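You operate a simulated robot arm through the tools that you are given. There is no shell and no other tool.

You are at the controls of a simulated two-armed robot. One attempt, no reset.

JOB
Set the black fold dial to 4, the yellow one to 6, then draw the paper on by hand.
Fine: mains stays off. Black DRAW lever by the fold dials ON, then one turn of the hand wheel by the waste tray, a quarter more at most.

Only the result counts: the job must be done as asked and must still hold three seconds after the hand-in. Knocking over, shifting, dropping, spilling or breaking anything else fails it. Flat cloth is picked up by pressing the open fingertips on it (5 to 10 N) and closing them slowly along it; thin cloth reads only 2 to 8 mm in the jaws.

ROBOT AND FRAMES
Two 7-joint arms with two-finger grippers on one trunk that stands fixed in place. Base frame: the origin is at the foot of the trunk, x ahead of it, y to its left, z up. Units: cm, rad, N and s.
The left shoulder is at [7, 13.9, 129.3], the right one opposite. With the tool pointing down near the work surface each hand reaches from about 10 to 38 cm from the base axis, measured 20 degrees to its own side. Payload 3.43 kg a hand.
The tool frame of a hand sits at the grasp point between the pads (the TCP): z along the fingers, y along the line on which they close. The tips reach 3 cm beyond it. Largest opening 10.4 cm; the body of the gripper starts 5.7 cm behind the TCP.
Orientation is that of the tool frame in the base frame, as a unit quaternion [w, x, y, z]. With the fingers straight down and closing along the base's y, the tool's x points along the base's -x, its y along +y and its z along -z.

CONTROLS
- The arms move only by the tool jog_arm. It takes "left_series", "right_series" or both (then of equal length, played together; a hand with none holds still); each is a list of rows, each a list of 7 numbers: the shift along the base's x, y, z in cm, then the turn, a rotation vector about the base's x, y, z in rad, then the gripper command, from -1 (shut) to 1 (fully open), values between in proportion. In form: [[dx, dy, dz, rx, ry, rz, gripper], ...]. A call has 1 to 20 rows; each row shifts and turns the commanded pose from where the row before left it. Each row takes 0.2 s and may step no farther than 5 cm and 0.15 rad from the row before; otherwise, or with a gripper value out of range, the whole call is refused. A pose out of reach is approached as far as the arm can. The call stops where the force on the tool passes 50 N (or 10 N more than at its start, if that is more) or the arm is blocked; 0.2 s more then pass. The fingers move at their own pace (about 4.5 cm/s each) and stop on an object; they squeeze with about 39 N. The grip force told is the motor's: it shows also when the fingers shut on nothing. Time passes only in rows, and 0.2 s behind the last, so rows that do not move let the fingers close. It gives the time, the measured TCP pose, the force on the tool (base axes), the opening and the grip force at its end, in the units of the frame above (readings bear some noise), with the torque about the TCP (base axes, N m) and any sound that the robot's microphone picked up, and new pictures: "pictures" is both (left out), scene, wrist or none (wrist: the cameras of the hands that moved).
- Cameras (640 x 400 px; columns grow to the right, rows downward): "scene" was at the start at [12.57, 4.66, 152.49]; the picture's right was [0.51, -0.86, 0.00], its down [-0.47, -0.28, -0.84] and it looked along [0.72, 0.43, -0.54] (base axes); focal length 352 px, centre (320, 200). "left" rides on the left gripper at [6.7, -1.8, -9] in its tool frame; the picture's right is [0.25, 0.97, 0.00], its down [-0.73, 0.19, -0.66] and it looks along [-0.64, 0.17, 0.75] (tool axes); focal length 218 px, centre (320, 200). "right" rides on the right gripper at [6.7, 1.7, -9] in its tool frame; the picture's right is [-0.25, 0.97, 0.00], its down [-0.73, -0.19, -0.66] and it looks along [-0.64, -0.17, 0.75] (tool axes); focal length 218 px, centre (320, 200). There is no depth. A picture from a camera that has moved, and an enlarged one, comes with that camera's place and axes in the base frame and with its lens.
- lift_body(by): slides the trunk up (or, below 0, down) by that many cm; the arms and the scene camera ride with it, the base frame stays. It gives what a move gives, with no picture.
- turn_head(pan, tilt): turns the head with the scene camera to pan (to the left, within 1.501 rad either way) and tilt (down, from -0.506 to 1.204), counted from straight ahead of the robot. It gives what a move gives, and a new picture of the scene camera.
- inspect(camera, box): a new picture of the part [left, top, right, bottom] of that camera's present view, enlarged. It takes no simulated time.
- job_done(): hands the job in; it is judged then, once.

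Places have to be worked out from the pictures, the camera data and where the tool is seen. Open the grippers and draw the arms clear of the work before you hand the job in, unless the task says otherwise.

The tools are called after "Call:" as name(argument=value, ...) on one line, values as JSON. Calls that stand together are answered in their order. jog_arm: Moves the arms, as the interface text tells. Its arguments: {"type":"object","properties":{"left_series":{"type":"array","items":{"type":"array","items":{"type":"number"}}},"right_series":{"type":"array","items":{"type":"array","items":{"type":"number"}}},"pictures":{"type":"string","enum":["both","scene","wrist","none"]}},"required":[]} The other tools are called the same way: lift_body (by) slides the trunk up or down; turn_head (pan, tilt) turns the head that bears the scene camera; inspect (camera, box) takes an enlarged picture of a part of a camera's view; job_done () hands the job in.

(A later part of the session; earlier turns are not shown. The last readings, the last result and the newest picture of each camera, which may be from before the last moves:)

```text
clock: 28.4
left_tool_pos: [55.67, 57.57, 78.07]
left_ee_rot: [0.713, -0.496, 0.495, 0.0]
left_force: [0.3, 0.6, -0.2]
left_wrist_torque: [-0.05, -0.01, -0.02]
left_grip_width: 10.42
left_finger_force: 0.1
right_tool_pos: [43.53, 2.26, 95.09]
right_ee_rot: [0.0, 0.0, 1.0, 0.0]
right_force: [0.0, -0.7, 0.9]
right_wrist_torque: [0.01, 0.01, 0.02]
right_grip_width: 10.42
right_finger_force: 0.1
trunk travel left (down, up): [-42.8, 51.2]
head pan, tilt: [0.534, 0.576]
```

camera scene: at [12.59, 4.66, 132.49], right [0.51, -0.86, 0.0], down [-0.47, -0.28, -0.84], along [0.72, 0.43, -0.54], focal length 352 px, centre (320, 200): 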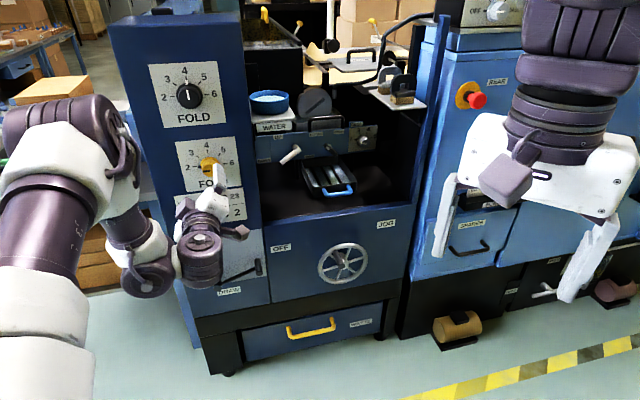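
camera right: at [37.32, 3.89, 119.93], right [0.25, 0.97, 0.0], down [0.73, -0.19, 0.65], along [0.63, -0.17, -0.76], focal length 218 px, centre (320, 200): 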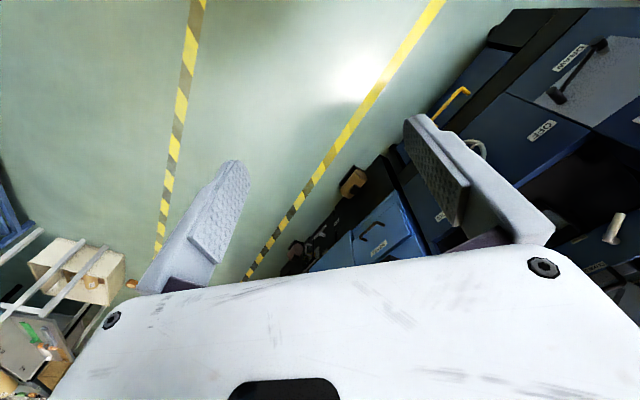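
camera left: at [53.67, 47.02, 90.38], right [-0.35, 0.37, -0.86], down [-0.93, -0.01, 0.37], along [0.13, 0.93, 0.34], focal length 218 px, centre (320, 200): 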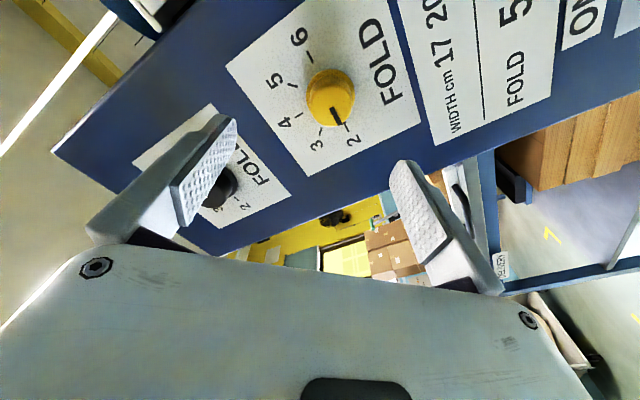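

Now I raise the hand back to the yellow dial's height and sideways alignment.

Call:
jog_arm(left_series=[[0.05, -0.05, 1.48, 0, 0, 0, 1], [0.05, -0.05, 1.48, 0, 0, 0, 1], [0.05, -0.05, 1.48, 0, 0, 0, 1], [0.05, -0.05, 1.48, 0, 0, 0, 1], [0.05, -0.05, 1.48, 0, 0, 0, 1], [0.05, -0.05, 1.48, 0, 0, 0, 1], [0.05, -0.05, 1.48, 0, 0, 0, 1], [0.05, -0.05, 1.48, 0, 0, 0, 1], [0.05, -0.05, 1.48, 0, 0, 0, 1], [0.05, -0.05, 1.48, 0, 0, 0, 1]], pictures="both")

```text
clock: 30.6
left_tool_pos: [56.06, 56.93, 92.68]
left_ee_rot: [0.713, -0.497, 0.495, 0.0]
left_force: [0.7, 0.9, 0.5]
left_wrist_torque: [0.0, 0.02, 0.04]
left_grip_width: 10.41
left_finger_force: 0.0
right_tool_pos: [43.56, 2.29, 95.03]
right_ee_rot: [0.0, 0.0, 1.0, 0.0]
right_force: [-0.5, -0.7, 0.7]
right_wrist_torque: [-0.01, 0.02, -0.02]
right_grip_width: 10.39
right_finger_force: 0.0
trunk travel left (down, up): [-42.8, 51.2]
head pan, tilt: [0.534, 0.576]
camera scene: at [12.55, 4.65, 116.49], right [0.51, -0.86, 0.0], down [-0.47, -0.28, -0.84], along [0.72, 0.43, -0.54], focal length 352 px, centre (320, 200)
camera left: at [54.02, 46.5, 89.14], right [-0.35, 0.37, -0.86], down [-0.93, -0.01, 0.37], along [0.13, 0.93, 0.34], focal length 218 px, centre (320, 200)
```

scene: 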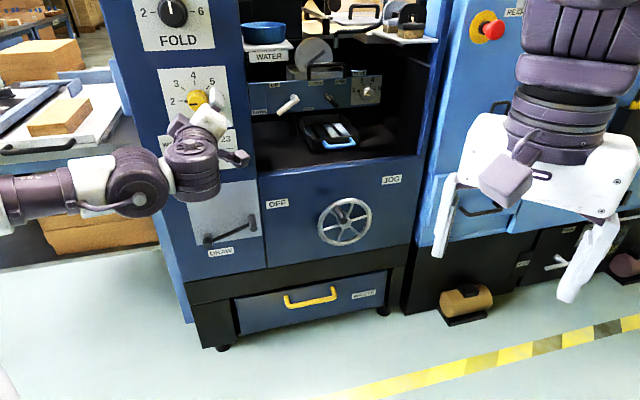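
left: 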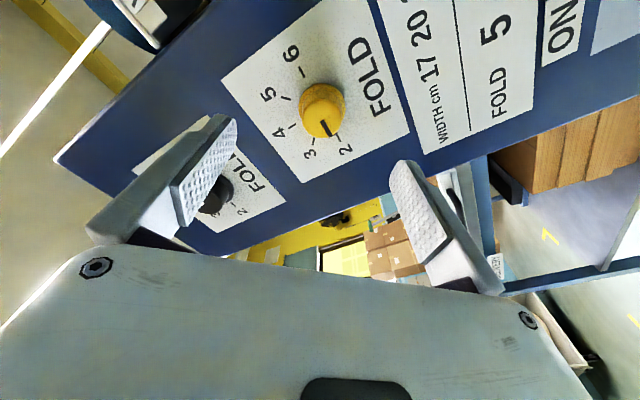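

The posture is comfortable again and the cap is on axis. I advance 8.9 cm and check before closing.

Call:
jog_arm(left_series=[[1.05, 1.05, 0, 0, 0, 0, 1], [1.05, 1.05, 0, 0, 0, 0, 1], [1.05, 1.05, 0, 0, 0, 0, 1], [1.05, 1.05, 0, 0, 0, 0, 1], [1.05, 1.05, 0, 0, 0, 0, 1], [1.05, 1.05, 0, 0, 0, 0, 1]], pictures="wrist")

Call:
inspect(camera="left", box=[220, 90, 420, 250])

```text
clock: 32.0
left_tool_pos: [62.39, 63.37, 92.8]
left_ee_rot: [0.713, -0.496, 0.496, -0.001]
left_force: [0.0, -0.1, -0.2]
left_wrist_torque: [0.02, 0.01, 0.01]
left_grip_width: 10.41
left_finger_force: 0.0
right_tool_pos: [43.67, 2.3, 95.03]
right_ee_rot: [0.0, 0.0, 1.0, 0.0]
right_force: [0.4, 0.0, -0.5]
right_wrist_torque: [0.0, -0.02, 0.03]
right_grip_width: 10.38
right_finger_force: 0.1
trunk travel left (down, up): [-42.8, 51.2]
head pan, tilt: [0.534, 0.576]
camera left: at [60.38, 52.86, 89.22], right [-0.35, 0.37, -0.86], down [-0.93, -0.01, 0.37], along [0.13, 0.93, 0.34], focal length 218 px, centre (320, 200)
```

left: 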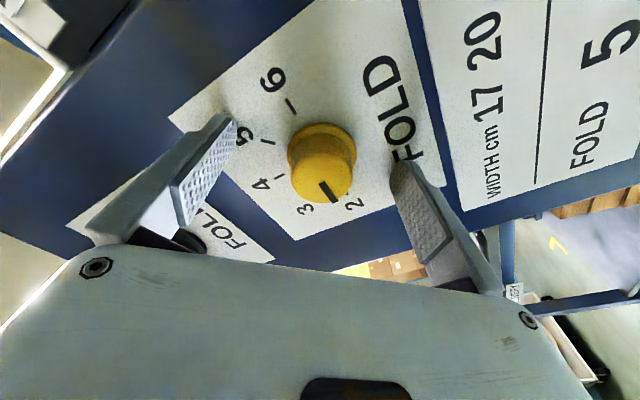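

```text
2.50 times, centred on (320, 170) of left
camera zoom: at [60.38, 52.86, 89.22], right [-0.35, 0.37, -0.86], down [-0.93, -0.01, 0.37], along [0.13, 0.93, 0.34], focal length 546 px, centre (320, 275)
```

zoom: 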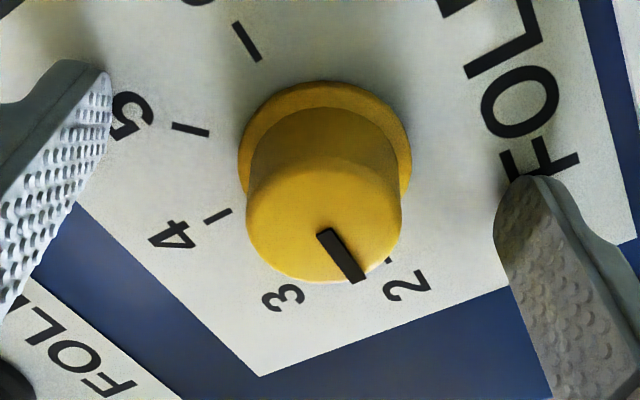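

The cap is centred on the axis and about 0.7 cm ahead of the TCP. I close the fingers.

Call:
jog_arm(left_series=[[0, 0, 0, 0, 0, 0, -1], [0, 0, 0, 0, 0, 0, -1], [0, 0, 0, 0, 0, 0, -1], [0, 0, 0, 0, 0, 0, -1], [0, 0, 0, 0, 0, 0, -1], [0, 0, 0, 0, 0, 0, -1], [0, 0, 0, 0, 0, 0, -1]], pictures="wrist")

```text
clock: 33.6
left_tool_pos: [62.44, 63.36, 92.71]
left_ee_rot: [0.713, -0.496, 0.496, -0.001]
left_force: [-4.4, 1.9, -6.2]
left_wrist_torque: [-0.04, 0.03, 0.33]
left_grip_width: 3.64
left_finger_force: 45.0
right_tool_pos: [43.71, 2.44, 95.03]
right_ee_rot: [0.0, 0.0, 1.0, 0.0]
right_force: [0.6, -0.2, 0.6]
right_wrist_torque: [-0.01, 0.0, 0.01]
right_grip_width: 10.38
right_finger_force: 0.0
trunk travel left (down, up): [-42.8, 51.2]
head pan, tilt: [0.534, 0.576]
camera left: at [60.3, 52.98, 89.11], right [-0.35, 0.37, -0.86], down [-0.93, -0.01, 0.37], along [0.13, 0.93, 0.34], focal length 218 px, centre (320, 200)
```

left: 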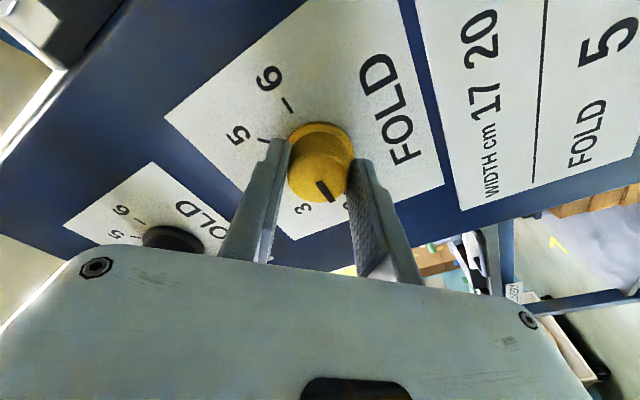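

The yellow cap is gripped at 3.64 cm with low side force. I turn 90° clockwise in 11 steps.

Call:
jog_arm(left_series=[[0, 0, 0, 0.101, 0.101, 0, -1], [0, 0, 0, 0.101, 0.101, 0, -1], [0, 0, 0, 0.101, 0.101, 0, -1], [0, 0, 0, 0.101, 0.101, 0, -1], [0, 0, 0, 0.101, 0.101, 0, -1], [0, 0, 0, 0.101, 0.101, 0, -1], [0, 0, 0, 0.101, 0.101, 0, -1], [0, 0, 0, 0.101, 0.101, 0, -1], [0, 0, 0, 0.101, 0.101, 0, -1], [0, 0, 0, 0.101, 0.101, 0, -1], [0, 0, 0, 0.101, 0.101, 0, -1], [0, 0, 0, 0, 0, 0, -1]], pictures="both")

```text
clock: 36.2
left_tool_pos: [61.91, 63.69, 92.8]
left_ee_rot: [0.503, 0.006, 0.708, 0.496]
left_force: [-34.8, 3.3, -13.9]
left_wrist_torque: [-0.22, 0.18, 0.58]
left_grip_width: 3.61
left_finger_force: 44.8
right_tool_pos: [43.32, 2.69, 95.31]
right_ee_rot: [0.002, 0.0, 1.0, -0.001]
right_force: [0.5, 0.8, 0.2]
right_wrist_torque: [0.01, 0.0, 0.0]
right_grip_width: 10.4
right_finger_force: 0.0
trunk travel left (down, up): [-42.8, 51.2]
head pan, tilt: [0.534, 0.576]
camera scene: at [12.15, 4.94, 116.53], right [0.51, -0.86, 0.0], down [-0.47, -0.28, -0.84], along [0.72, 0.43, -0.54], focal length 352 px, centre (320, 200)
camera left: at [53.15, 60.1, 86.82], right [-0.6, 0.62, 0.5], down [-0.2, -0.73, 0.65], along [0.77, 0.29, 0.57], focal length 218 px, centre (320, 200)
```

scene: 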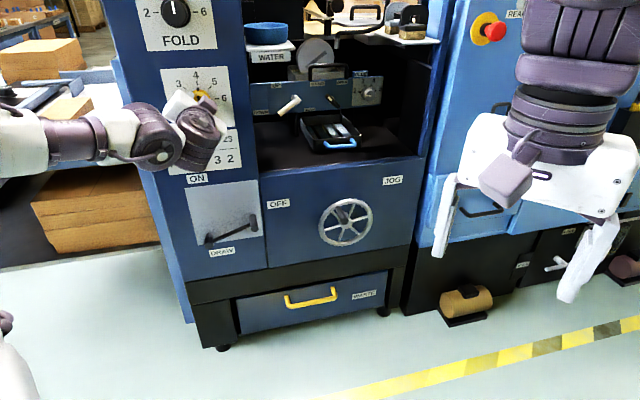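
left: 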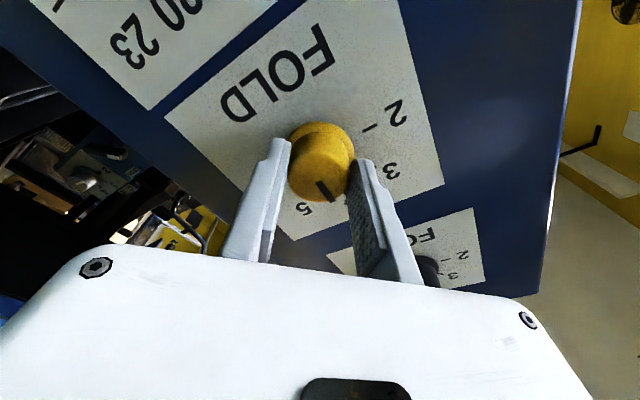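

Yellow followed to about 4. Some side load built up (about 35 N in −x), so I release gently, back off and look.

Call:
jog_arm(left_series=[[0, 0, 0, 0, 0, 0, -0.3], [0, 0, 0, 0, 0, 0, 0], [0, 0, 0, 0, 0, 0, 0.5], [0, 0, 0, 0, 0, 0, 1], [0, 0, 0, 0, 0, 0, 1], [-1.0, -1.0, 0, 0, 0, 0, 1], [-1.0, -1.0, 0, 0, 0, 0, 1], [-1.0, -1.0, 0, 0, 0, 0, 1], [-1.0, -1.0, 0, 0, 0, 0, 1]], pictures="both")

Call:
inspect(camera="left", box=[220, 50, 420, 210])

```text
clock: 38.2
left_tool_pos: [58.53, 59.36, 92.85]
left_ee_rot: [0.505, 0.005, 0.707, 0.495]
left_force: [0.1, 0.8, -0.5]
left_wrist_torque: [0.02, 0.0, 0.02]
left_grip_width: 10.4
left_finger_force: 0.1
right_tool_pos: [43.49, 2.22, 95.04]
right_ee_rot: [0.001, 0.0, 1.0, 0.001]
right_force: [-0.4, -0.5, 0.3]
right_wrist_torque: [0.0, -0.03, -0.01]
right_grip_width: 10.41
right_finger_force: 0.0
trunk travel left (down, up): [-42.8, 51.2]
head pan, tilt: [0.534, 0.576]
camera scene: at [12.54, 4.66, 116.49], right [0.51, -0.86, 0.0], down [-0.47, -0.28, -0.84], along [0.72, 0.43, -0.54], focal length 352 px, centre (320, 200)
camera left: at [49.65, 55.79, 86.81], right [-0.6, 0.62, 0.5], down [-0.21, -0.73, 0.65], along [0.77, 0.28, 0.57], focal length 218 px, centre (320, 200)
```

scene: 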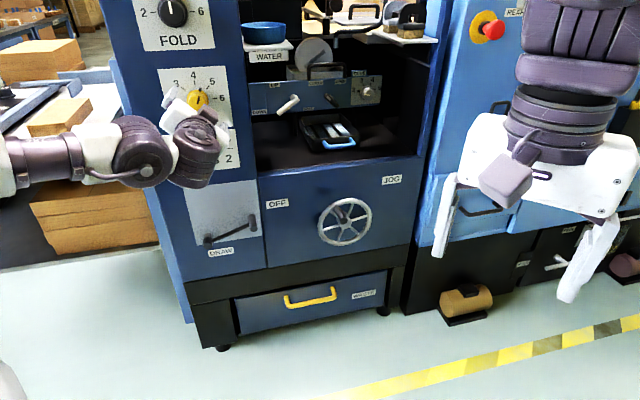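
left: 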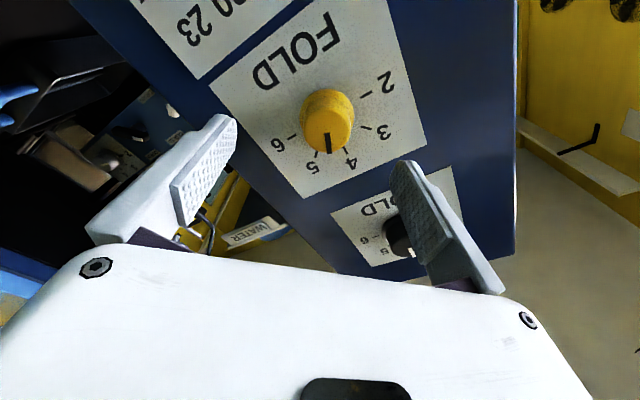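

```text
2.50 times, centred on (320, 130) of left
camera zoom: at [49.65, 55.79, 86.81], right [-0.6, 0.62, 0.5], down [-0.21, -0.73, 0.65], along [0.77, 0.28, 0.57], focal length 546 px, centre (320, 375)
```

zoom: 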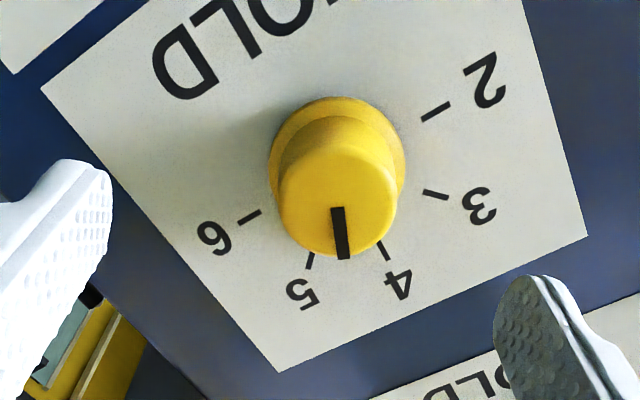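

Yellow settled at about 4.5 after the strained release, so the dial has no detents. Combining the two grips puts its true axis at t ≈ −1.0, z ≈ 93.06, so my hand was about 0.5 cm off. I roll back to −45° and correct the offset before regripping.

Call:
jog_arm(left_series=[[-0.03, 0.03, 0.02, -0.101, -0.101, 0, 1], [-0.03, 0.03, 0.02, -0.101, -0.101, 0, 1], [-0.03, 0.03, 0.02, -0.101, -0.101, 0, 1], [-0.03, 0.03, 0.02, -0.101, -0.101, 0, 1], [-0.03, 0.03, 0.02, -0.101, -0.101, 0, 1], [-0.03, 0.03, 0.02, -0.101, -0.101, 0, 1], [-0.03, 0.03, 0.02, -0.101, -0.101, 0, 1], [-0.03, 0.03, 0.02, -0.101, -0.101, 0, 1], [-0.03, 0.03, 0.02, -0.101, -0.101, 0, 1], [-0.03, 0.03, 0.02, -0.101, -0.101, 0, 1], [-0.03, 0.03, 0.02, -0.101, -0.101, 0, 1], [0, 0, 0, 0, 0, 0, 1]], pictures="both")

Call:
inspect(camera="left", box=[220, 50, 420, 210])

Call:
inspect(camera="scene", box=[120, 0, 280, 160])

```text
clock: 40.8
left_tool_pos: [58.18, 59.76, 92.99]
left_ee_rot: [0.713, -0.497, 0.495, 0.0]
left_force: [0.2, -0.2, -0.2]
left_wrist_torque: [-0.01, -0.02, 0.01]
left_grip_width: 10.38
left_finger_force: 0.1
right_tool_pos: [43.59, 2.22, 95.06]
right_ee_rot: [0.0, 0.0, 1.0, 0.0]
right_force: [-0.2, -0.2, -0.2]
right_wrist_torque: [0.01, 0.03, 0.05]
right_grip_width: 10.39
right_finger_force: 0.0
trunk travel left (down, up): [-42.8, 51.2]
head pan, tilt: [0.534, 0.576]
camera scene: at [12.57, 4.66, 116.49], right [0.51, -0.86, 0.0], down [-0.47, -0.28, -0.84], along [0.72, 0.43, -0.54], focal length 352 px, centre (320, 200)
camera left: at [56.15, 49.29, 89.33], right [-0.34, 0.37, -0.86], down [-0.93, -0.01, 0.37], along [0.13, 0.93, 0.34], focal length 218 px, centre (320, 200)
```

scene: 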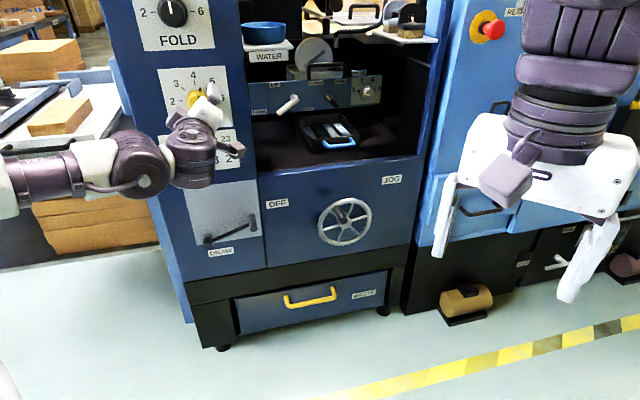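
left: 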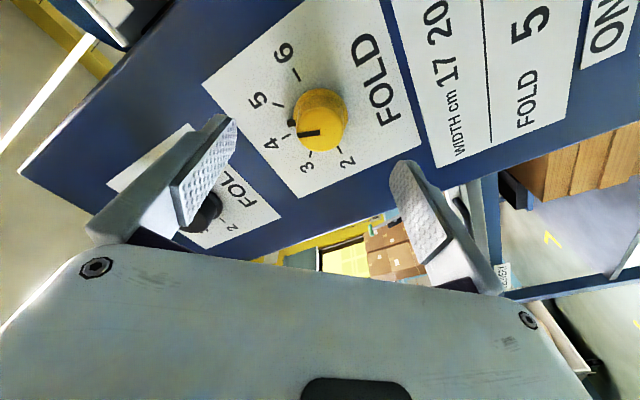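

```text
2.50 times, centred on (320, 130) of left
camera zoom: at [56.15, 49.29, 89.33], right [-0.34, 0.37, -0.86], down [-0.93, -0.01, 0.37], along [0.13, 0.93, 0.34], focal length 546 px, centre (320, 375)
```

zoom: 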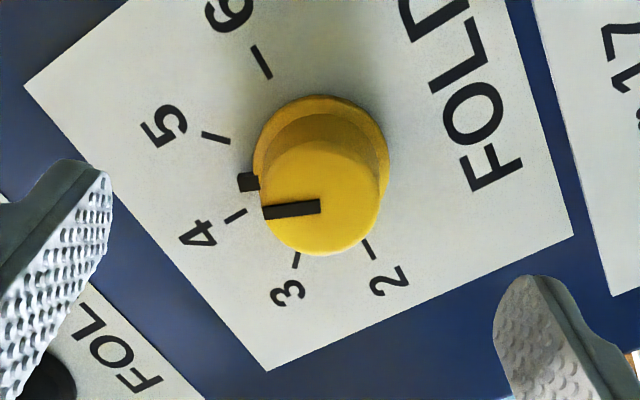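

```text
2.50 times, centred on (200, 80) of scene
camera zoom: at [12.57, 4.66, 116.49], right [0.51, -0.86, 0.0], down [-0.47, -0.28, -0.84], along [0.72, 0.43, -0.54], focal length 881 px, centre (620, 500)
```

zoom: 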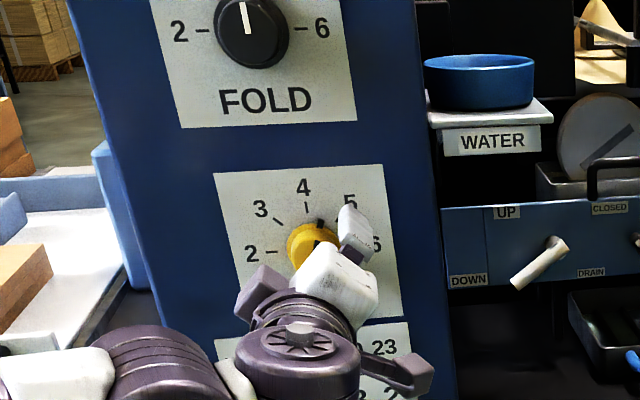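

A full perspective computation puts the dial axis within 0.1 cm of the tool axis, with the pointer at about 4.5, so about 66–67° remain. I advance 5.6 cm and grip.

Call:
jog_arm(left_series=[[0.99, 0.99, 0.02, 0, 0, 0, 1], [0.99, 0.99, 0.02, 0, 0, 0, 1], [0.99, 0.99, 0.02, 0, 0, 0, 1], [0.99, 0.99, 0.02, 0, 0, 0, 1], [0, 0, 0, 0, 0, 0, 1], [0, 0, 0, 0, 0, 0, 0], [0, 0, 0, 0, 0, 0, -1], [0, 0, 0, 0, 0, 0, -1], [0, 0, 0, 0, 0, 0, -1], [0, 0, 0, 0, 0, 0, -1], [0, 0, 0, 0, 0, 0, -1], [0, 0, 0, 0, 0, 0, -1]], pictures="wrist")

Call:
inspect(camera="left", box=[220, 90, 420, 250])

```text
clock: 43.4
left_tool_pos: [62.17, 63.72, 93.11]
left_ee_rot: [0.713, -0.496, 0.495, -0.001]
left_force: [-0.1, 0.6, 0.2]
left_wrist_torque: [-0.02, 0.03, -0.02]
left_grip_width: 3.66
left_finger_force: 45.0
right_tool_pos: [43.66, 2.32, 95.09]
right_ee_rot: [0.0, 0.0, 1.0, 0.0]
right_force: [0.4, -0.2, 0.2]
right_wrist_torque: [-0.01, 0.0, 0.02]
right_grip_width: 10.41
right_finger_force: 0.1
trunk travel left (down, up): [-42.8, 51.2]
head pan, tilt: [0.534, 0.576]
camera left: at [60.16, 53.25, 89.38], right [-0.35, 0.37, -0.86], down [-0.93, -0.01, 0.37], along [0.13, 0.93, 0.34], focal length 218 px, centre (320, 200)
```

left: 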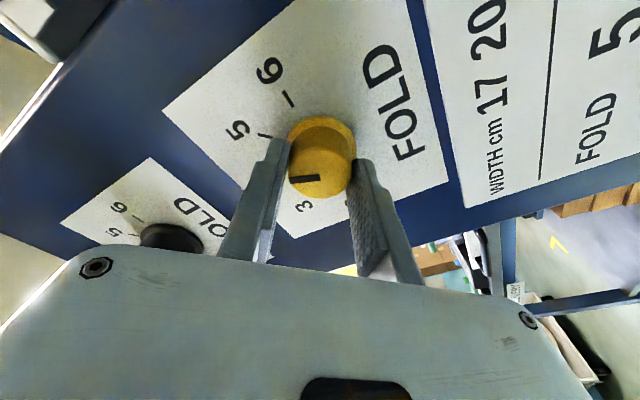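

```text
2.50 times, centred on (320, 170) of left
camera zoom: at [60.16, 53.25, 89.38], right [-0.35, 0.37, -0.86], down [-0.93, -0.01, 0.37], along [0.13, 0.93, 0.34], focal length 546 px, centre (320, 275)
```

zoom: 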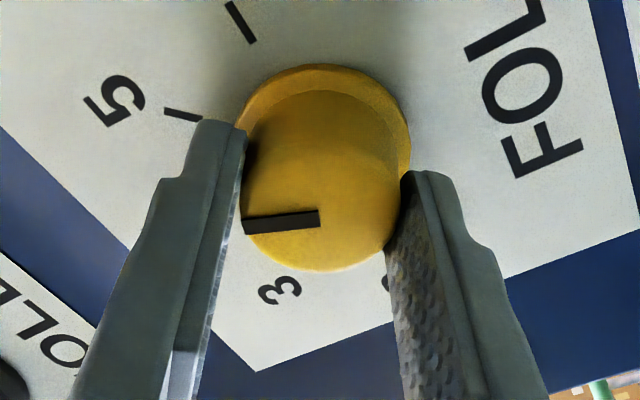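

The grip is clean with almost no side force. I turn the remaining 66.6° (1.163 rad) clockwise.

Call:
jog_arm(left_series=[[0, 0, 0, 0.1028, 0.1028, 0, -1], [0, 0, 0, 0.1028, 0.1028, 0, -1], [0, 0, 0, 0.1028, 0.1028, 0, -1], [0, 0, 0, 0.1028, 0.1028, 0, -1], [0, 0, 0, 0.1028, 0.1028, 0, -1], [0, 0, 0, 0.1028, 0.1028, 0, -1], [0, 0, 0, 0.1028, 0.1028, 0, -1], [0, 0, 0, 0.1028, 0.1028, 0, -1], [0, 0, 0, 0, 0, 0, -1], [0, 0, 0, 0, 0, 0, -1]], pictures="wrist")

Call:
inspect(camera="left", box=[220, 90, 420, 250])

```text
clock: 45.6
left_tool_pos: [62.25, 63.69, 93.01]
left_ee_rot: [0.597, -0.138, 0.691, 0.384]
left_force: [12.1, 10.2, 7.6]
left_wrist_torque: [0.06, -0.07, -0.05]
left_grip_width: 3.68
left_finger_force: 45.0
right_tool_pos: [43.66, 2.38, 95.06]
right_ee_rot: [-0.001, 0.0, 1.0, -0.001]
right_force: [0.3, 0.1, 0.2]
right_wrist_torque: [0.0, -0.04, -0.01]
right_grip_width: 10.4
right_finger_force: 0.1
trunk travel left (down, up): [-42.8, 51.2]
head pan, tilt: [0.534, 0.576]
camera left: at [55.25, 58.15, 86.12], right [-0.69, 0.71, 0.12], down [-0.41, -0.53, 0.74], along [0.59, 0.46, 0.66], focal length 218 px, centre (320, 200)
```

left: 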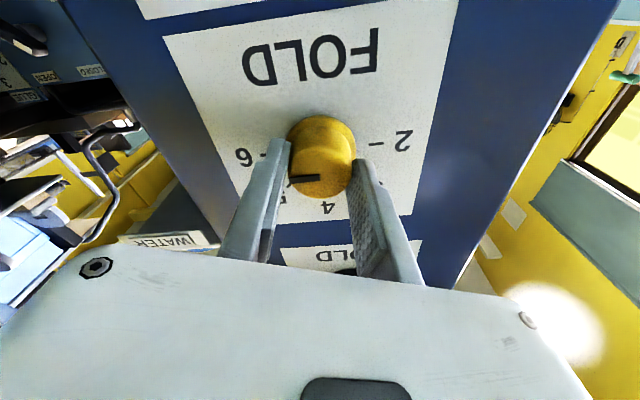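

```text
2.50 times, centred on (320, 170) of left
camera zoom: at [55.25, 58.15, 86.12], right [-0.69, 0.71, 0.12], down [-0.41, -0.53, 0.74], along [0.59, 0.46, 0.66], focal length 546 px, centre (320, 275)
```

zoom: 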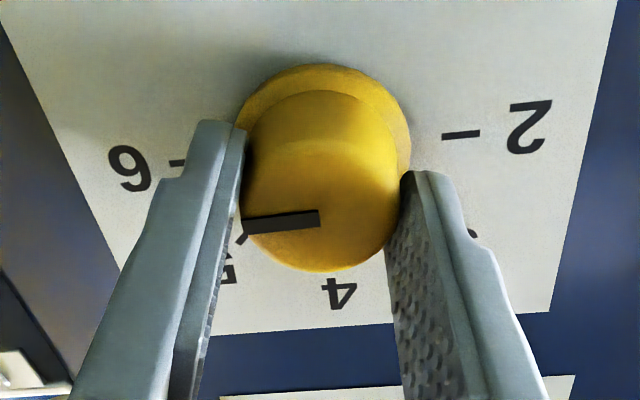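

The pointer computes to about 5.96, essentially on 6, with modest forces of about 16 N, mostly along the normal. I hold one short call to see whether they relax before releasing.

Call:
jog_arm(left_series=[[0, 0, 0, 0.01, 0.01, 0, -1], [0, 0, 0, 0, 0, 0, -1]], pictures="none")

```text
clock: 46.2
left_tool_pos: [62.28, 63.75, 93.03]
left_ee_rot: [0.594, -0.134, 0.692, 0.389]
left_force: [13.1, 10.5, 10.9]
left_wrist_torque: [0.22, -0.18, -0.14]
left_grip_width: 3.65
left_finger_force: 44.5
right_tool_pos: [43.69, 2.31, 94.98]
right_ee_rot: [0.0, -0.001, 1.0, 0.0]
right_force: [0.5, -0.9, -0.2]
right_wrist_torque: [0.01, 0.0, -0.02]
right_grip_width: 10.39
right_finger_force: 0.1
trunk travel left (down, up): [-42.8, 51.2]
head pan, tilt: [0.534, 0.576]
```

To relieve the residual pull I nudge the command slightly inward and up, keeping the grip.

Call:
jog_arm(left_series=[[0.12, 0.12, 0.12, 0, 0, 0, -1], [0, 0, 0, 0, 0, 0, -1]], pictures="none")

```text
clock: 46.8
left_tool_pos: [62.15, 63.72, 93.02]
left_ee_rot: [0.593, -0.132, 0.693, 0.388]
left_force: [-3.1, -1.7, -0.8]
left_wrist_torque: [0.18, -0.15, -0.13]
left_grip_width: 3.68
left_finger_force: 45.1
right_tool_pos: [43.61, 2.28, 94.97]
right_ee_rot: [0.0, 0.0, 1.0, 0.0]
right_force: [0.2, 0.5, -0.6]
right_wrist_torque: [0.03, 0.0, 0.0]
right_grip_width: 10.39
right_finger_force: 0.0
trunk travel left (down, up): [-42.8, 51.2]
head pan, tilt: [0.534, 0.576]
```

Forces are nulled to about 3 N. Now I release gently, back off and verify.

Call:
jog_arm(left_series=[[0, 0, 0, 0, 0, 0, -0.1], [0, 0, 0, 0, 0, 0, 0.3], [0, 0, 0, 0, 0, 0, 1], [0, 0, 0, 0, 0, 0, 1], [0, 0, 0, 0, 0, 0, 1], [-1.0, -1.0, 0, 0, 0, 0, 1], [-1.0, -1.0, 0, 0, 0, 0, 1], [-1.0, -1.0, 0, 0, 0, 0, 1], [-1.0, -1.0, 0, 0, 0, 0, 1], [-1.0, -1.0, 0, 0, 0, 0, 1]], pictures="both")

Call:
inspect(camera="left", box=[220, 50, 420, 210])

Call:
inspect(camera="scene", box=[120, 0, 280, 160])

```text
clock: 49.0
left_tool_pos: [57.16, 58.87, 93.3]
left_ee_rot: [0.594, -0.134, 0.692, 0.389]
left_force: [0.2, 0.5, 0.3]
left_wrist_torque: [-0.01, -0.01, -0.02]
left_grip_width: 10.38
left_finger_force: 0.0
right_tool_pos: [43.63, 2.39, 95.11]
right_ee_rot: [0.0, 0.001, 1.0, -0.001]
right_force: [0.3, 0.2, 0.4]
right_wrist_torque: [0.01, -0.02, 0.0]
right_grip_width: 10.4
right_finger_force: 0.0
trunk travel left (down, up): [-42.8, 51.2]
head pan, tilt: [0.534, 0.576]
camera scene: at [12.54, 4.67, 116.49], right [0.51, -0.86, 0.0], down [-0.47, -0.28, -0.84], along [0.72, 0.43, -0.54], focal length 352 px, centre (320, 200)
camera left: at [50.14, 53.34, 86.26], right [-0.69, 0.71, 0.13], down [-0.41, -0.53, 0.74], along [0.6, 0.46, 0.66], focal length 218 px, centre (320, 200)
```

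scene: 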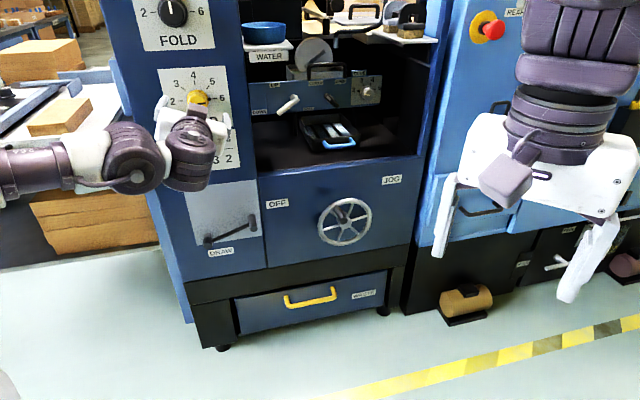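
left: 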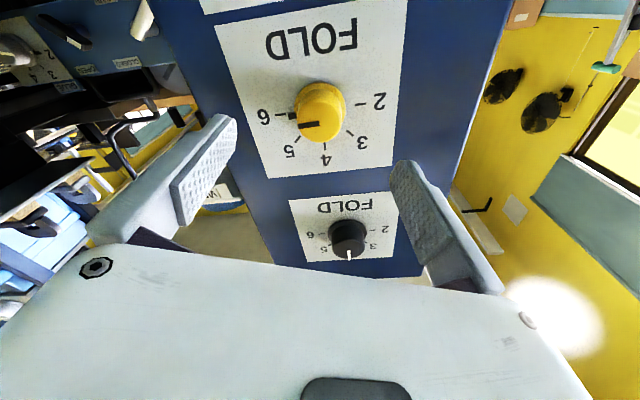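

```text
2.50 times, centred on (320, 130) of left
camera zoom: at [50.14, 53.34, 86.26], right [-0.69, 0.71, 0.13], down [-0.41, -0.53, 0.74], along [0.6, 0.46, 0.66], focal length 546 px, centre (320, 375)
```

zoom: 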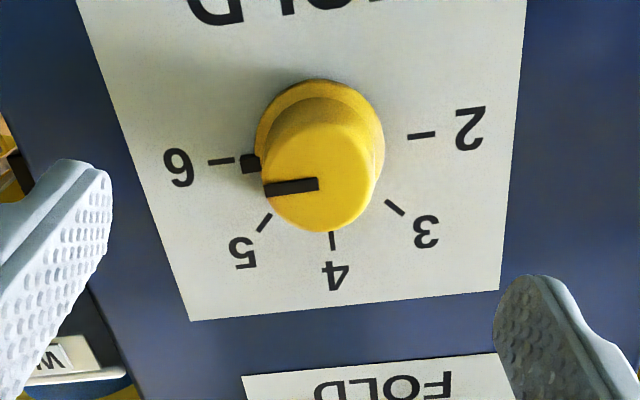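

```text
2.50 times, centred on (200, 80) of scene
camera zoom: at [12.54, 4.67, 116.49], right [0.51, -0.86, 0.0], down [-0.47, -0.28, -0.84], along [0.72, 0.43, -0.54], focal length 881 px, centre (620, 500)
```

zoom: 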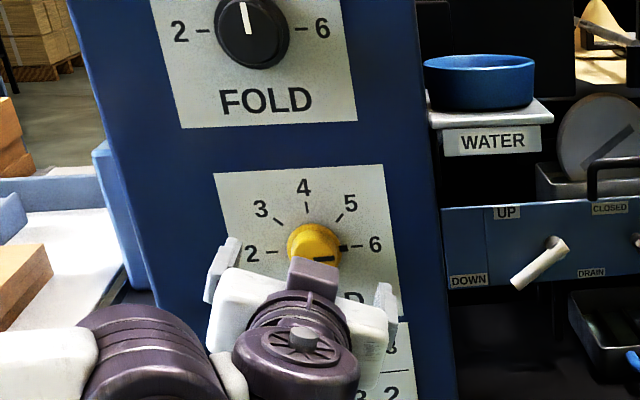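

Yellow now reads 6 and black still 4. For the DRAW lever I first back off a few more centimetres, then lower the trunk for reach.

Call:
jog_arm(left_series=[[-1.0, -1.0, 0, 0, 0, 0, 1], [-1.0, -1.0, 0, 0, 0, 0, 1], [-1.0, -1.0, 0, 0, 0, 0, 1], [-1.0, -1.0, 0, 0, 0, 0, 1]], pictures="none")

Call:
lift_body(by=-28)

Call:
turn_head(pan=0.6, tilt=0.4)

```text
clock: 50.0
left_tool_pos: [53.26, 54.96, 93.13]
left_ee_rot: [0.593, -0.132, 0.692, 0.39]
left_force: [0.3, -0.3, 0.7]
left_wrist_torque: [-0.01, -0.01, -0.02]
left_grip_width: 10.4
left_finger_force: 0.0
right_tool_pos: [43.65, 2.38, 95.1]
right_ee_rot: [0.0, 0.0, 1.0, -0.001]
right_force: [-0.5, 1.0, -0.6]
right_wrist_torque: [0.02, 0.03, -0.01]
right_grip_width: 10.39
right_finger_force: 0.2
trunk travel left (down, up): [-42.8, 51.2]
head pan, tilt: [0.534, 0.576]
```

```text
clock: 52.8
left_tool_pos: [53.25, 54.95, 65.16]
left_ee_rot: [0.594, -0.133, 0.691, 0.388]
left_force: [0.2, -0.2, 0.2]
left_wrist_torque: [-0.01, 0.03, -0.04]
left_grip_width: 10.41
left_finger_force: 0.0
right_tool_pos: [43.53, 2.25, 67.11]
right_ee_rot: [0.0, 0.0, 1.0, 0.0]
right_force: [0.0, 0.3, -0.2]
right_wrist_torque: [-0.02, -0.01, 0.0]
right_grip_width: 10.38
right_finger_force: 0.1
trunk travel left (down, up): [-14.8, 79.2]
head pan, tilt: [0.534, 0.576]
```

```text
clock: 53.5
left_tool_pos: [53.28, 54.79, 65.19]
left_ee_rot: [0.593, -0.131, 0.692, 0.389]
left_force: [0.2, 0.3, 0.2]
left_wrist_torque: [0.0, 0.03, 0.03]
left_grip_width: 10.39
left_finger_force: 0.1
right_tool_pos: [43.57, 2.27, 67.19]
right_ee_rot: [-0.001, 0.0, 1.0, 0.0]
right_force: [-0.7, 0.0, 1.0]
right_wrist_torque: [-0.01, 0.06, 0.0]
right_grip_width: 10.37
right_finger_force: 0.1
trunk travel left (down, up): [-14.8, 79.2]
head pan, tilt: [0.6, 0.4]
camera scene: at [12.53, 5.36, 90.09], right [0.56, -0.83, 0.0], down [-0.32, -0.22, -0.92], along [0.76, 0.52, -0.39], focal length 352 px, centre (320, 200)
```

scene: 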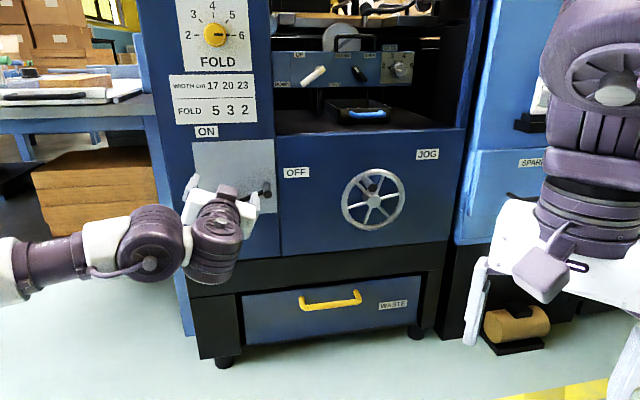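

There's a good view of the lower panel. I'll inspect the lever and wheel from the scene and wrist cameras.

Call:
inspect(camera="scene", box=[170, 110, 300, 250])

Call:
inspect(camera="scene", box=[320, 140, 460, 250])

Call:
inspect(camera="left", box=[0, 0, 640, 400])

```text
2.86 times, centred on (235, 180) of scene
camera zoom: at [12.53, 5.36, 90.09], right [0.56, -0.83, 0.0], down [-0.32, -0.22, -0.92], along [0.76, 0.52, -0.39], focal length 1006 px, centre (563, 257)
```

zoom: 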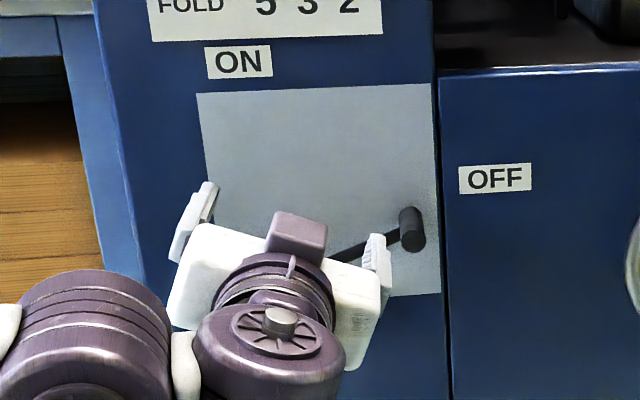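

```text
3.64 times, centred on (390, 195) of scene
camera zoom: at [12.53, 5.36, 90.09], right [0.56, -0.83, 0.0], down [-0.32, -0.22, -0.92], along [0.76, 0.52, -0.39], focal length 1281 px, centre (66, 218)
```

zoom: 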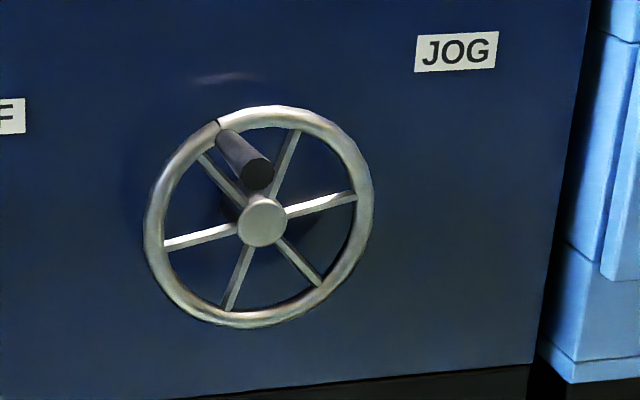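

```text
1.00 times, centred on (320, 200) of left (not enlarged: the box is as wide or as high as the picture)
camera zoom: at [46.16, 49.36, 58.26], right [-0.69, 0.71, 0.13], down [-0.41, -0.53, 0.74], along [0.6, 0.46, 0.66], focal length 218 px, centre (320, 200)
```

zoom: 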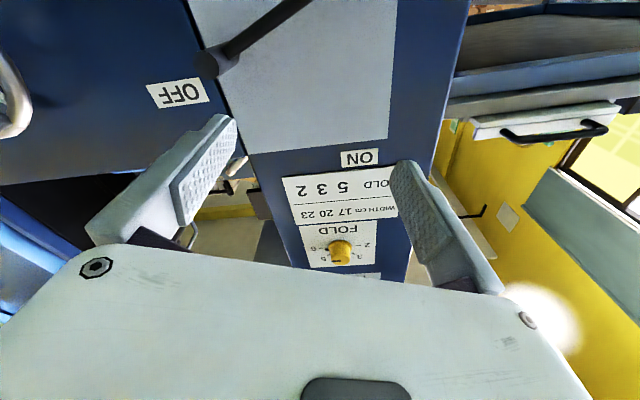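

I'll enlarge the lever in the wrist view to work out its geometry.

Call:
inspect(camera="left", box=[140, 0, 340, 130])

```text
3.08 times, centred on (240, 65) of left
camera zoom: at [46.16, 49.36, 58.26], right [-0.69, 0.71, 0.13], down [-0.41, -0.53, 0.74], along [0.6, 0.46, 0.66], focal length 672 px, centre (566, 615)
```

zoom: 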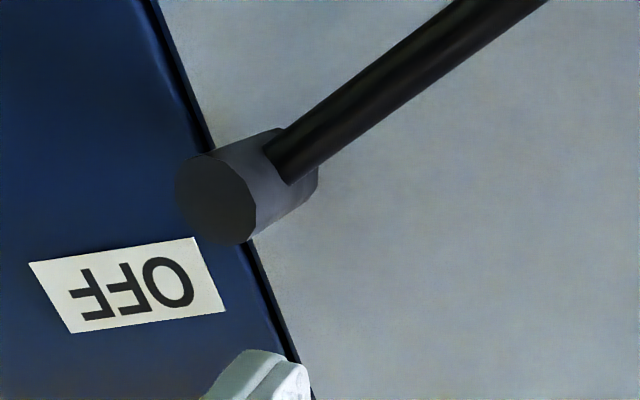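

The lever knob's front is at about [67.06, 56.6, 60.4] (about 2.2 cm across, 5 cm long). The pivot is near t ≈ −5, z ≈ 56, the lever points at OFF about 20° above horizontal, and ON is straight above the pivot. I move the hand in front of the knob at a stand-off and roll to about +45°.

Call:
jog_arm(left_series=[[1.0, -1.0, -0.8, 0.046, 0.046, 0.003, 1], [1.0, -1.0, -0.8, 0.046, 0.046, 0.003, 1], [1.0, -1.0, -0.8, 0.046, 0.046, 0.003, 1], [1.0, -1.0, -0.8, 0.046, 0.046, 0.003, 1], [1.0, -1.0, -0.8, 0.046, 0.046, 0.003, 1], [1.0, -1.0, -0.8, 0.046, 0.046, 0.003, 1]], pictures="both")

Call:
inspect(camera="left", box=[200, 0, 440, 150])

Call:
inspect(camera="scene", box=[170, 110, 330, 250])

```text
clock: 55.0
left_tool_pos: [59.2, 48.75, 60.5]
left_ee_rot: [0.502, -0.001, 0.706, 0.501]
left_force: [-0.7, 0.2, -1.2]
left_wrist_torque: [-0.01, 0.02, -0.02]
left_grip_width: 10.42
left_finger_force: 0.0
right_tool_pos: [43.61, 2.11, 67.07]
right_ee_rot: [0.001, 0.0, 1.0, 0.0]
right_force: [-0.2, 0.4, 0.6]
right_wrist_torque: [0.03, -0.02, -0.03]
right_grip_width: 10.37
right_finger_force: 0.1
trunk travel left (down, up): [-14.8, 79.2]
head pan, tilt: [0.6, 0.4]
camera scene: at [12.54, 5.36, 90.09], right [0.56, -0.83, 0.0], down [-0.32, -0.22, -0.92], along [0.76, 0.52, -0.39], focal length 352 px, centre (320, 200)
camera left: at [50.42, 44.96, 54.38], right [-0.61, 0.61, 0.5], down [-0.2, -0.73, 0.65], along [0.76, 0.3, 0.57], focal length 218 px, centre (320, 200)
```

scene: 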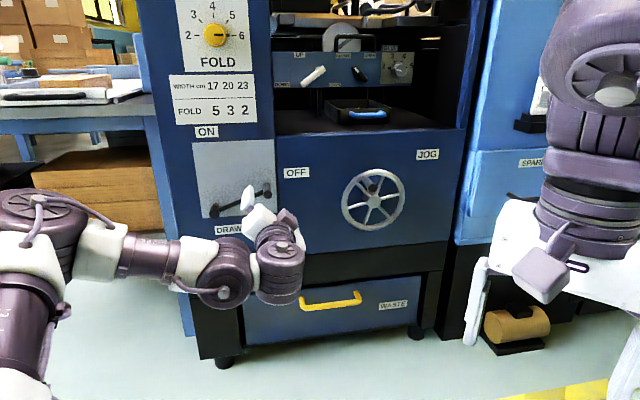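
left: 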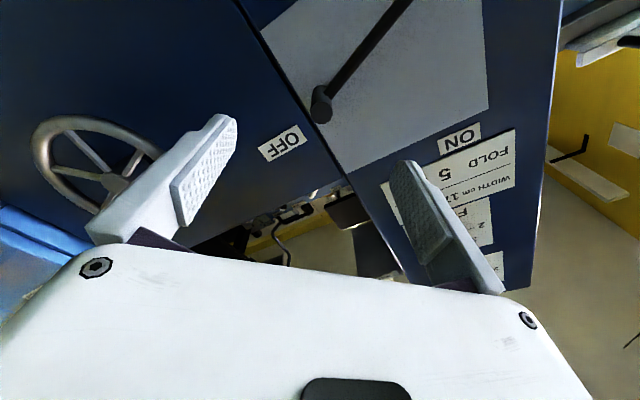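

```text
2.67 times, centred on (320, 75) of left
camera zoom: at [50.42, 44.96, 54.38], right [-0.61, 0.61, 0.5], down [-0.2, -0.73, 0.65], along [0.76, 0.3, 0.57], focal length 582 px, centre (320, 533)
```

zoom: 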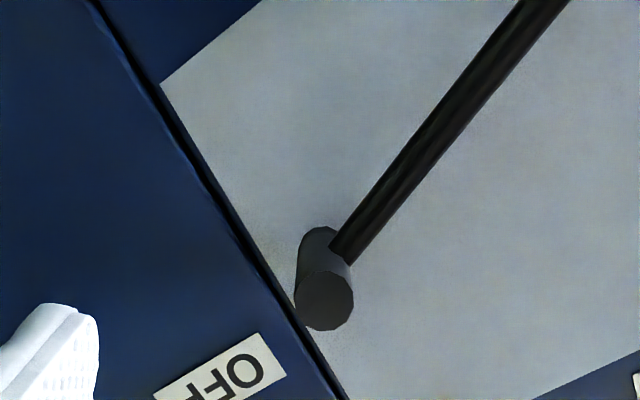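

```text
2.86 times, centred on (250, 180) of scene
camera zoom: at [12.54, 5.36, 90.09], right [0.56, -0.83, 0.0], down [-0.32, -0.22, -0.92], along [0.76, 0.52, -0.39], focal length 1006 px, centre (520, 257)
```

zoom: 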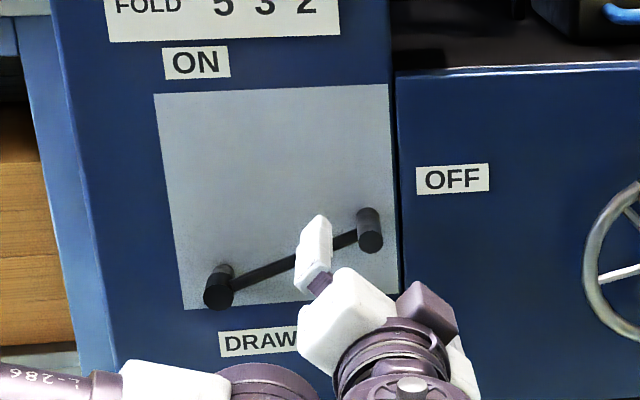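

The hand is square to the panel with the knob within 0.2 cm of the tool axis, about 10.8 cm ahead; the pivot computes to t ≈ −5.3, z ≈ 55.8 (radius ~13.5 cm, angle ~21°). I advance 10.3 cm so the tips overlap only the knob's free front part.

Call:
jog_arm(left_series=[[0.91, 0.91, 0.02, 0, 0, 0, 1], [0.91, 0.91, 0.02, 0, 0, 0, 1], [0.91, 0.91, 0.02, 0, 0, 0, 1], [0.91, 0.91, 0.02, 0, 0, 0, 1], [0.91, 0.91, 0.02, 0, 0, 0, 1], [0.91, 0.91, 0.02, 0, 0, 0, 1], [0.91, 0.91, 0.02, 0, 0, 0, 1], [0.91, 0.91, 0.02, 0, 0, 0, 1]], pictures="both")

Call:
inspect(camera="left", box=[200, 50, 440, 220])

```text
clock: 56.8
left_tool_pos: [65.7, 55.68, 60.79]
left_ee_rot: [0.502, -0.001, 0.706, 0.499]
left_force: [0.3, -1.1, 0.4]
left_wrist_torque: [-0.01, -0.01, -0.02]
left_grip_width: 10.4
left_finger_force: 0.1
left hand out of reach, approached as far as the arm can: row 2, 3, 4
right_tool_pos: [43.6, 2.3, 67.05]
right_ee_rot: [0.0, 0.0, 1.0, 0.001]
right_force: [-0.7, 0.8, 0.2]
right_wrist_torque: [-0.02, -0.01, 0.03]
right_grip_width: 10.4
right_finger_force: 0.1
trunk travel left (down, up): [-14.8, 79.2]
head pan, tilt: [0.6, 0.4]
camera scene: at [12.54, 5.37, 90.09], right [0.56, -0.83, 0.0], down [-0.32, -0.22, -0.92], along [0.76, 0.52, -0.39], focal length 352 px, centre (320, 200)
camera left: at [56.96, 51.92, 54.72], right [-0.61, 0.61, 0.5], down [-0.2, -0.73, 0.65], along [0.76, 0.3, 0.57], focal length 218 px, centre (320, 200)
```

scene: 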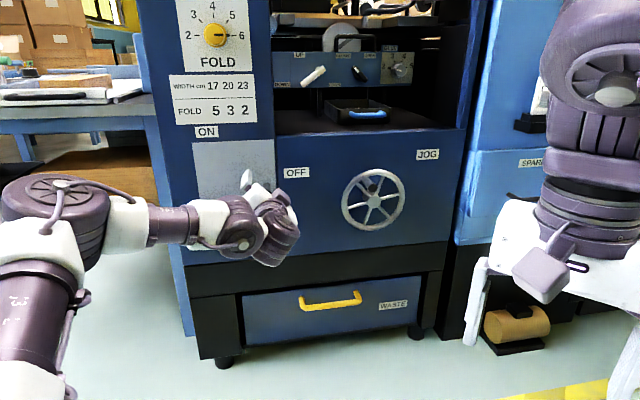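
left: 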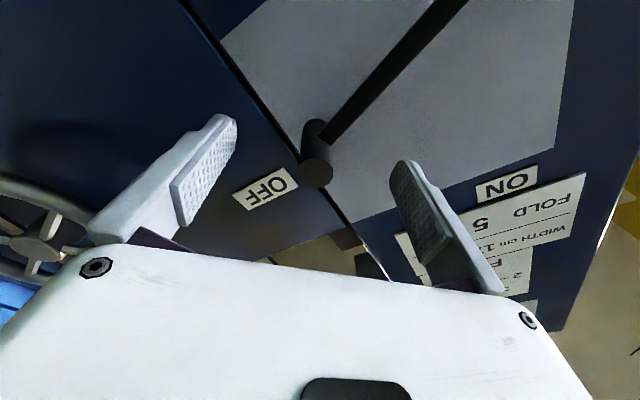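

```text
2.35 times, centred on (320, 135) of left
camera zoom: at [56.96, 51.92, 54.72], right [-0.61, 0.61, 0.5], down [-0.2, -0.73, 0.65], along [0.76, 0.3, 0.57], focal length 514 px, centre (320, 353)
```

zoom: 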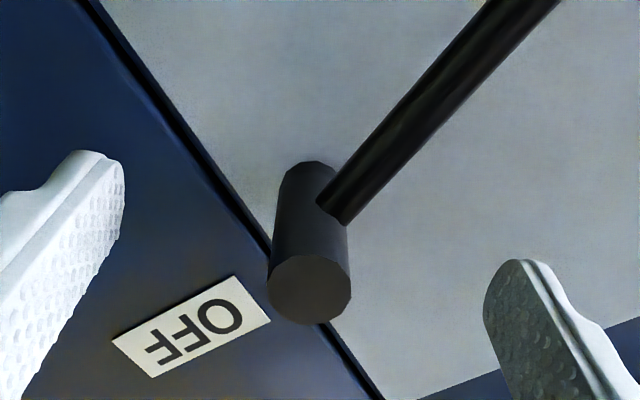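

The arm reached the spot after a posture change. The knob front is about 1.2 cm ahead and 0.25 cm off along the closing line. I correct that, go in 0.8 cm and close.

Call:
jog_arm(left_series=[[0.4, 0.18, -0.1, 0, 0, 0, 1], [0.36, 0.25, 0, 0, 0, 0, 1], [0, 0, 0, 0, 0, 0, 0.2], [0, 0, 0, 0, 0, 0, -1], [0, 0, 0, 0, 0, 0, -1], [0, 0, 0, 0, 0, 0, -1], [0, 0, 0, 0, 0, 0, -1], [0, 0, 0, 0, 0, 0, -1], [0, 0, 0, 0, 0, 0, -1]], pictures="wrist")

Call:
inspect(camera="left", box=[200, 50, 440, 220])

```text
clock: 58.8
left_tool_pos: [66.52, 56.08, 60.61]
left_ee_rot: [0.502, 0.0, 0.706, 0.499]
left_force: [2.4, -2.1, -1.6]
left_wrist_torque: [-0.09, 0.02, -0.11]
left_grip_width: 1.9
left_finger_force: 45.0
right_tool_pos: [43.5, 2.36, 67.03]
right_ee_rot: [-0.001, -0.001, 1.0, 0.0]
right_force: [0.3, -0.6, 0.2]
right_wrist_torque: [-0.01, 0.0, 0.01]
right_grip_width: 10.42
right_finger_force: 0.2
trunk travel left (down, up): [-14.8, 79.2]
head pan, tilt: [0.6, 0.4]
camera left: at [57.7, 52.33, 54.59], right [-0.61, 0.61, 0.5], down [-0.2, -0.73, 0.65], along [0.77, 0.3, 0.57], focal length 218 px, centre (320, 200)
```

left: 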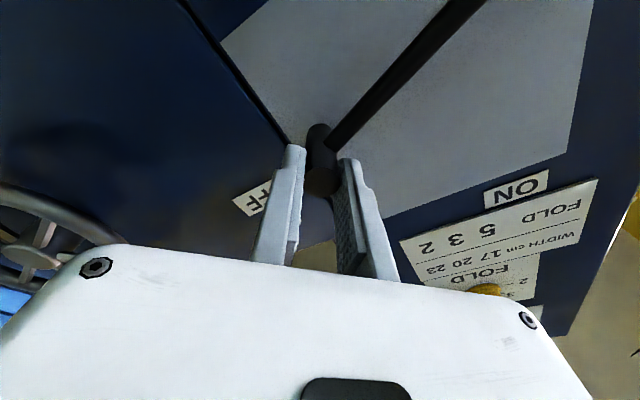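

```text
2.35 times, centred on (320, 135) of left
camera zoom: at [57.7, 52.33, 54.59], right [-0.61, 0.61, 0.5], down [-0.2, -0.73, 0.65], along [0.77, 0.3, 0.57], focal length 514 px, centre (320, 353)
```

zoom: 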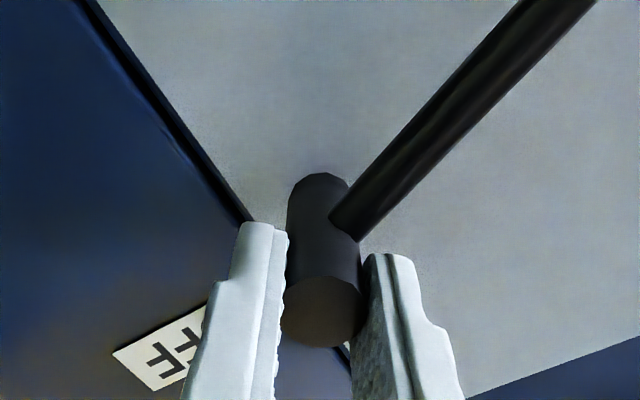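

The knob is held (1.9 cm wide) with about 3 N of side force. I start the lever along its arc, with the hand turning along, three steps first to read the forces.

Call:
jog_arm(left_series=[[-0.381, 0.381, 1.245, -0.0707, -0.0707, 0, -1], [-0.47, 0.47, 1.183, -0.0707, -0.0707, 0, -1], [-0.551, 0.551, 1.112, -0.0707, -0.0707, 0, -1]], pictures="none")

```text
clock: 59.5
left_tool_pos: [65.23, 57.55, 64.13]
left_ee_rot: [0.572, -0.109, 0.697, 0.418]
left_force: [14.5, 4.5, 0.5]
left_wrist_torque: [0.07, -0.35, -0.44]
left_grip_width: 1.92
left_finger_force: 45.3
right_tool_pos: [43.72, 2.23, 66.94]
right_ee_rot: [0.0, 0.001, 1.0, 0.0]
right_force: [0.6, 0.4, 0.3]
right_wrist_torque: [0.01, -0.03, 0.0]
right_grip_width: 10.4
right_finger_force: 0.1
trunk travel left (down, up): [-14.8, 79.2]
head pan, tilt: [0.6, 0.4]
```

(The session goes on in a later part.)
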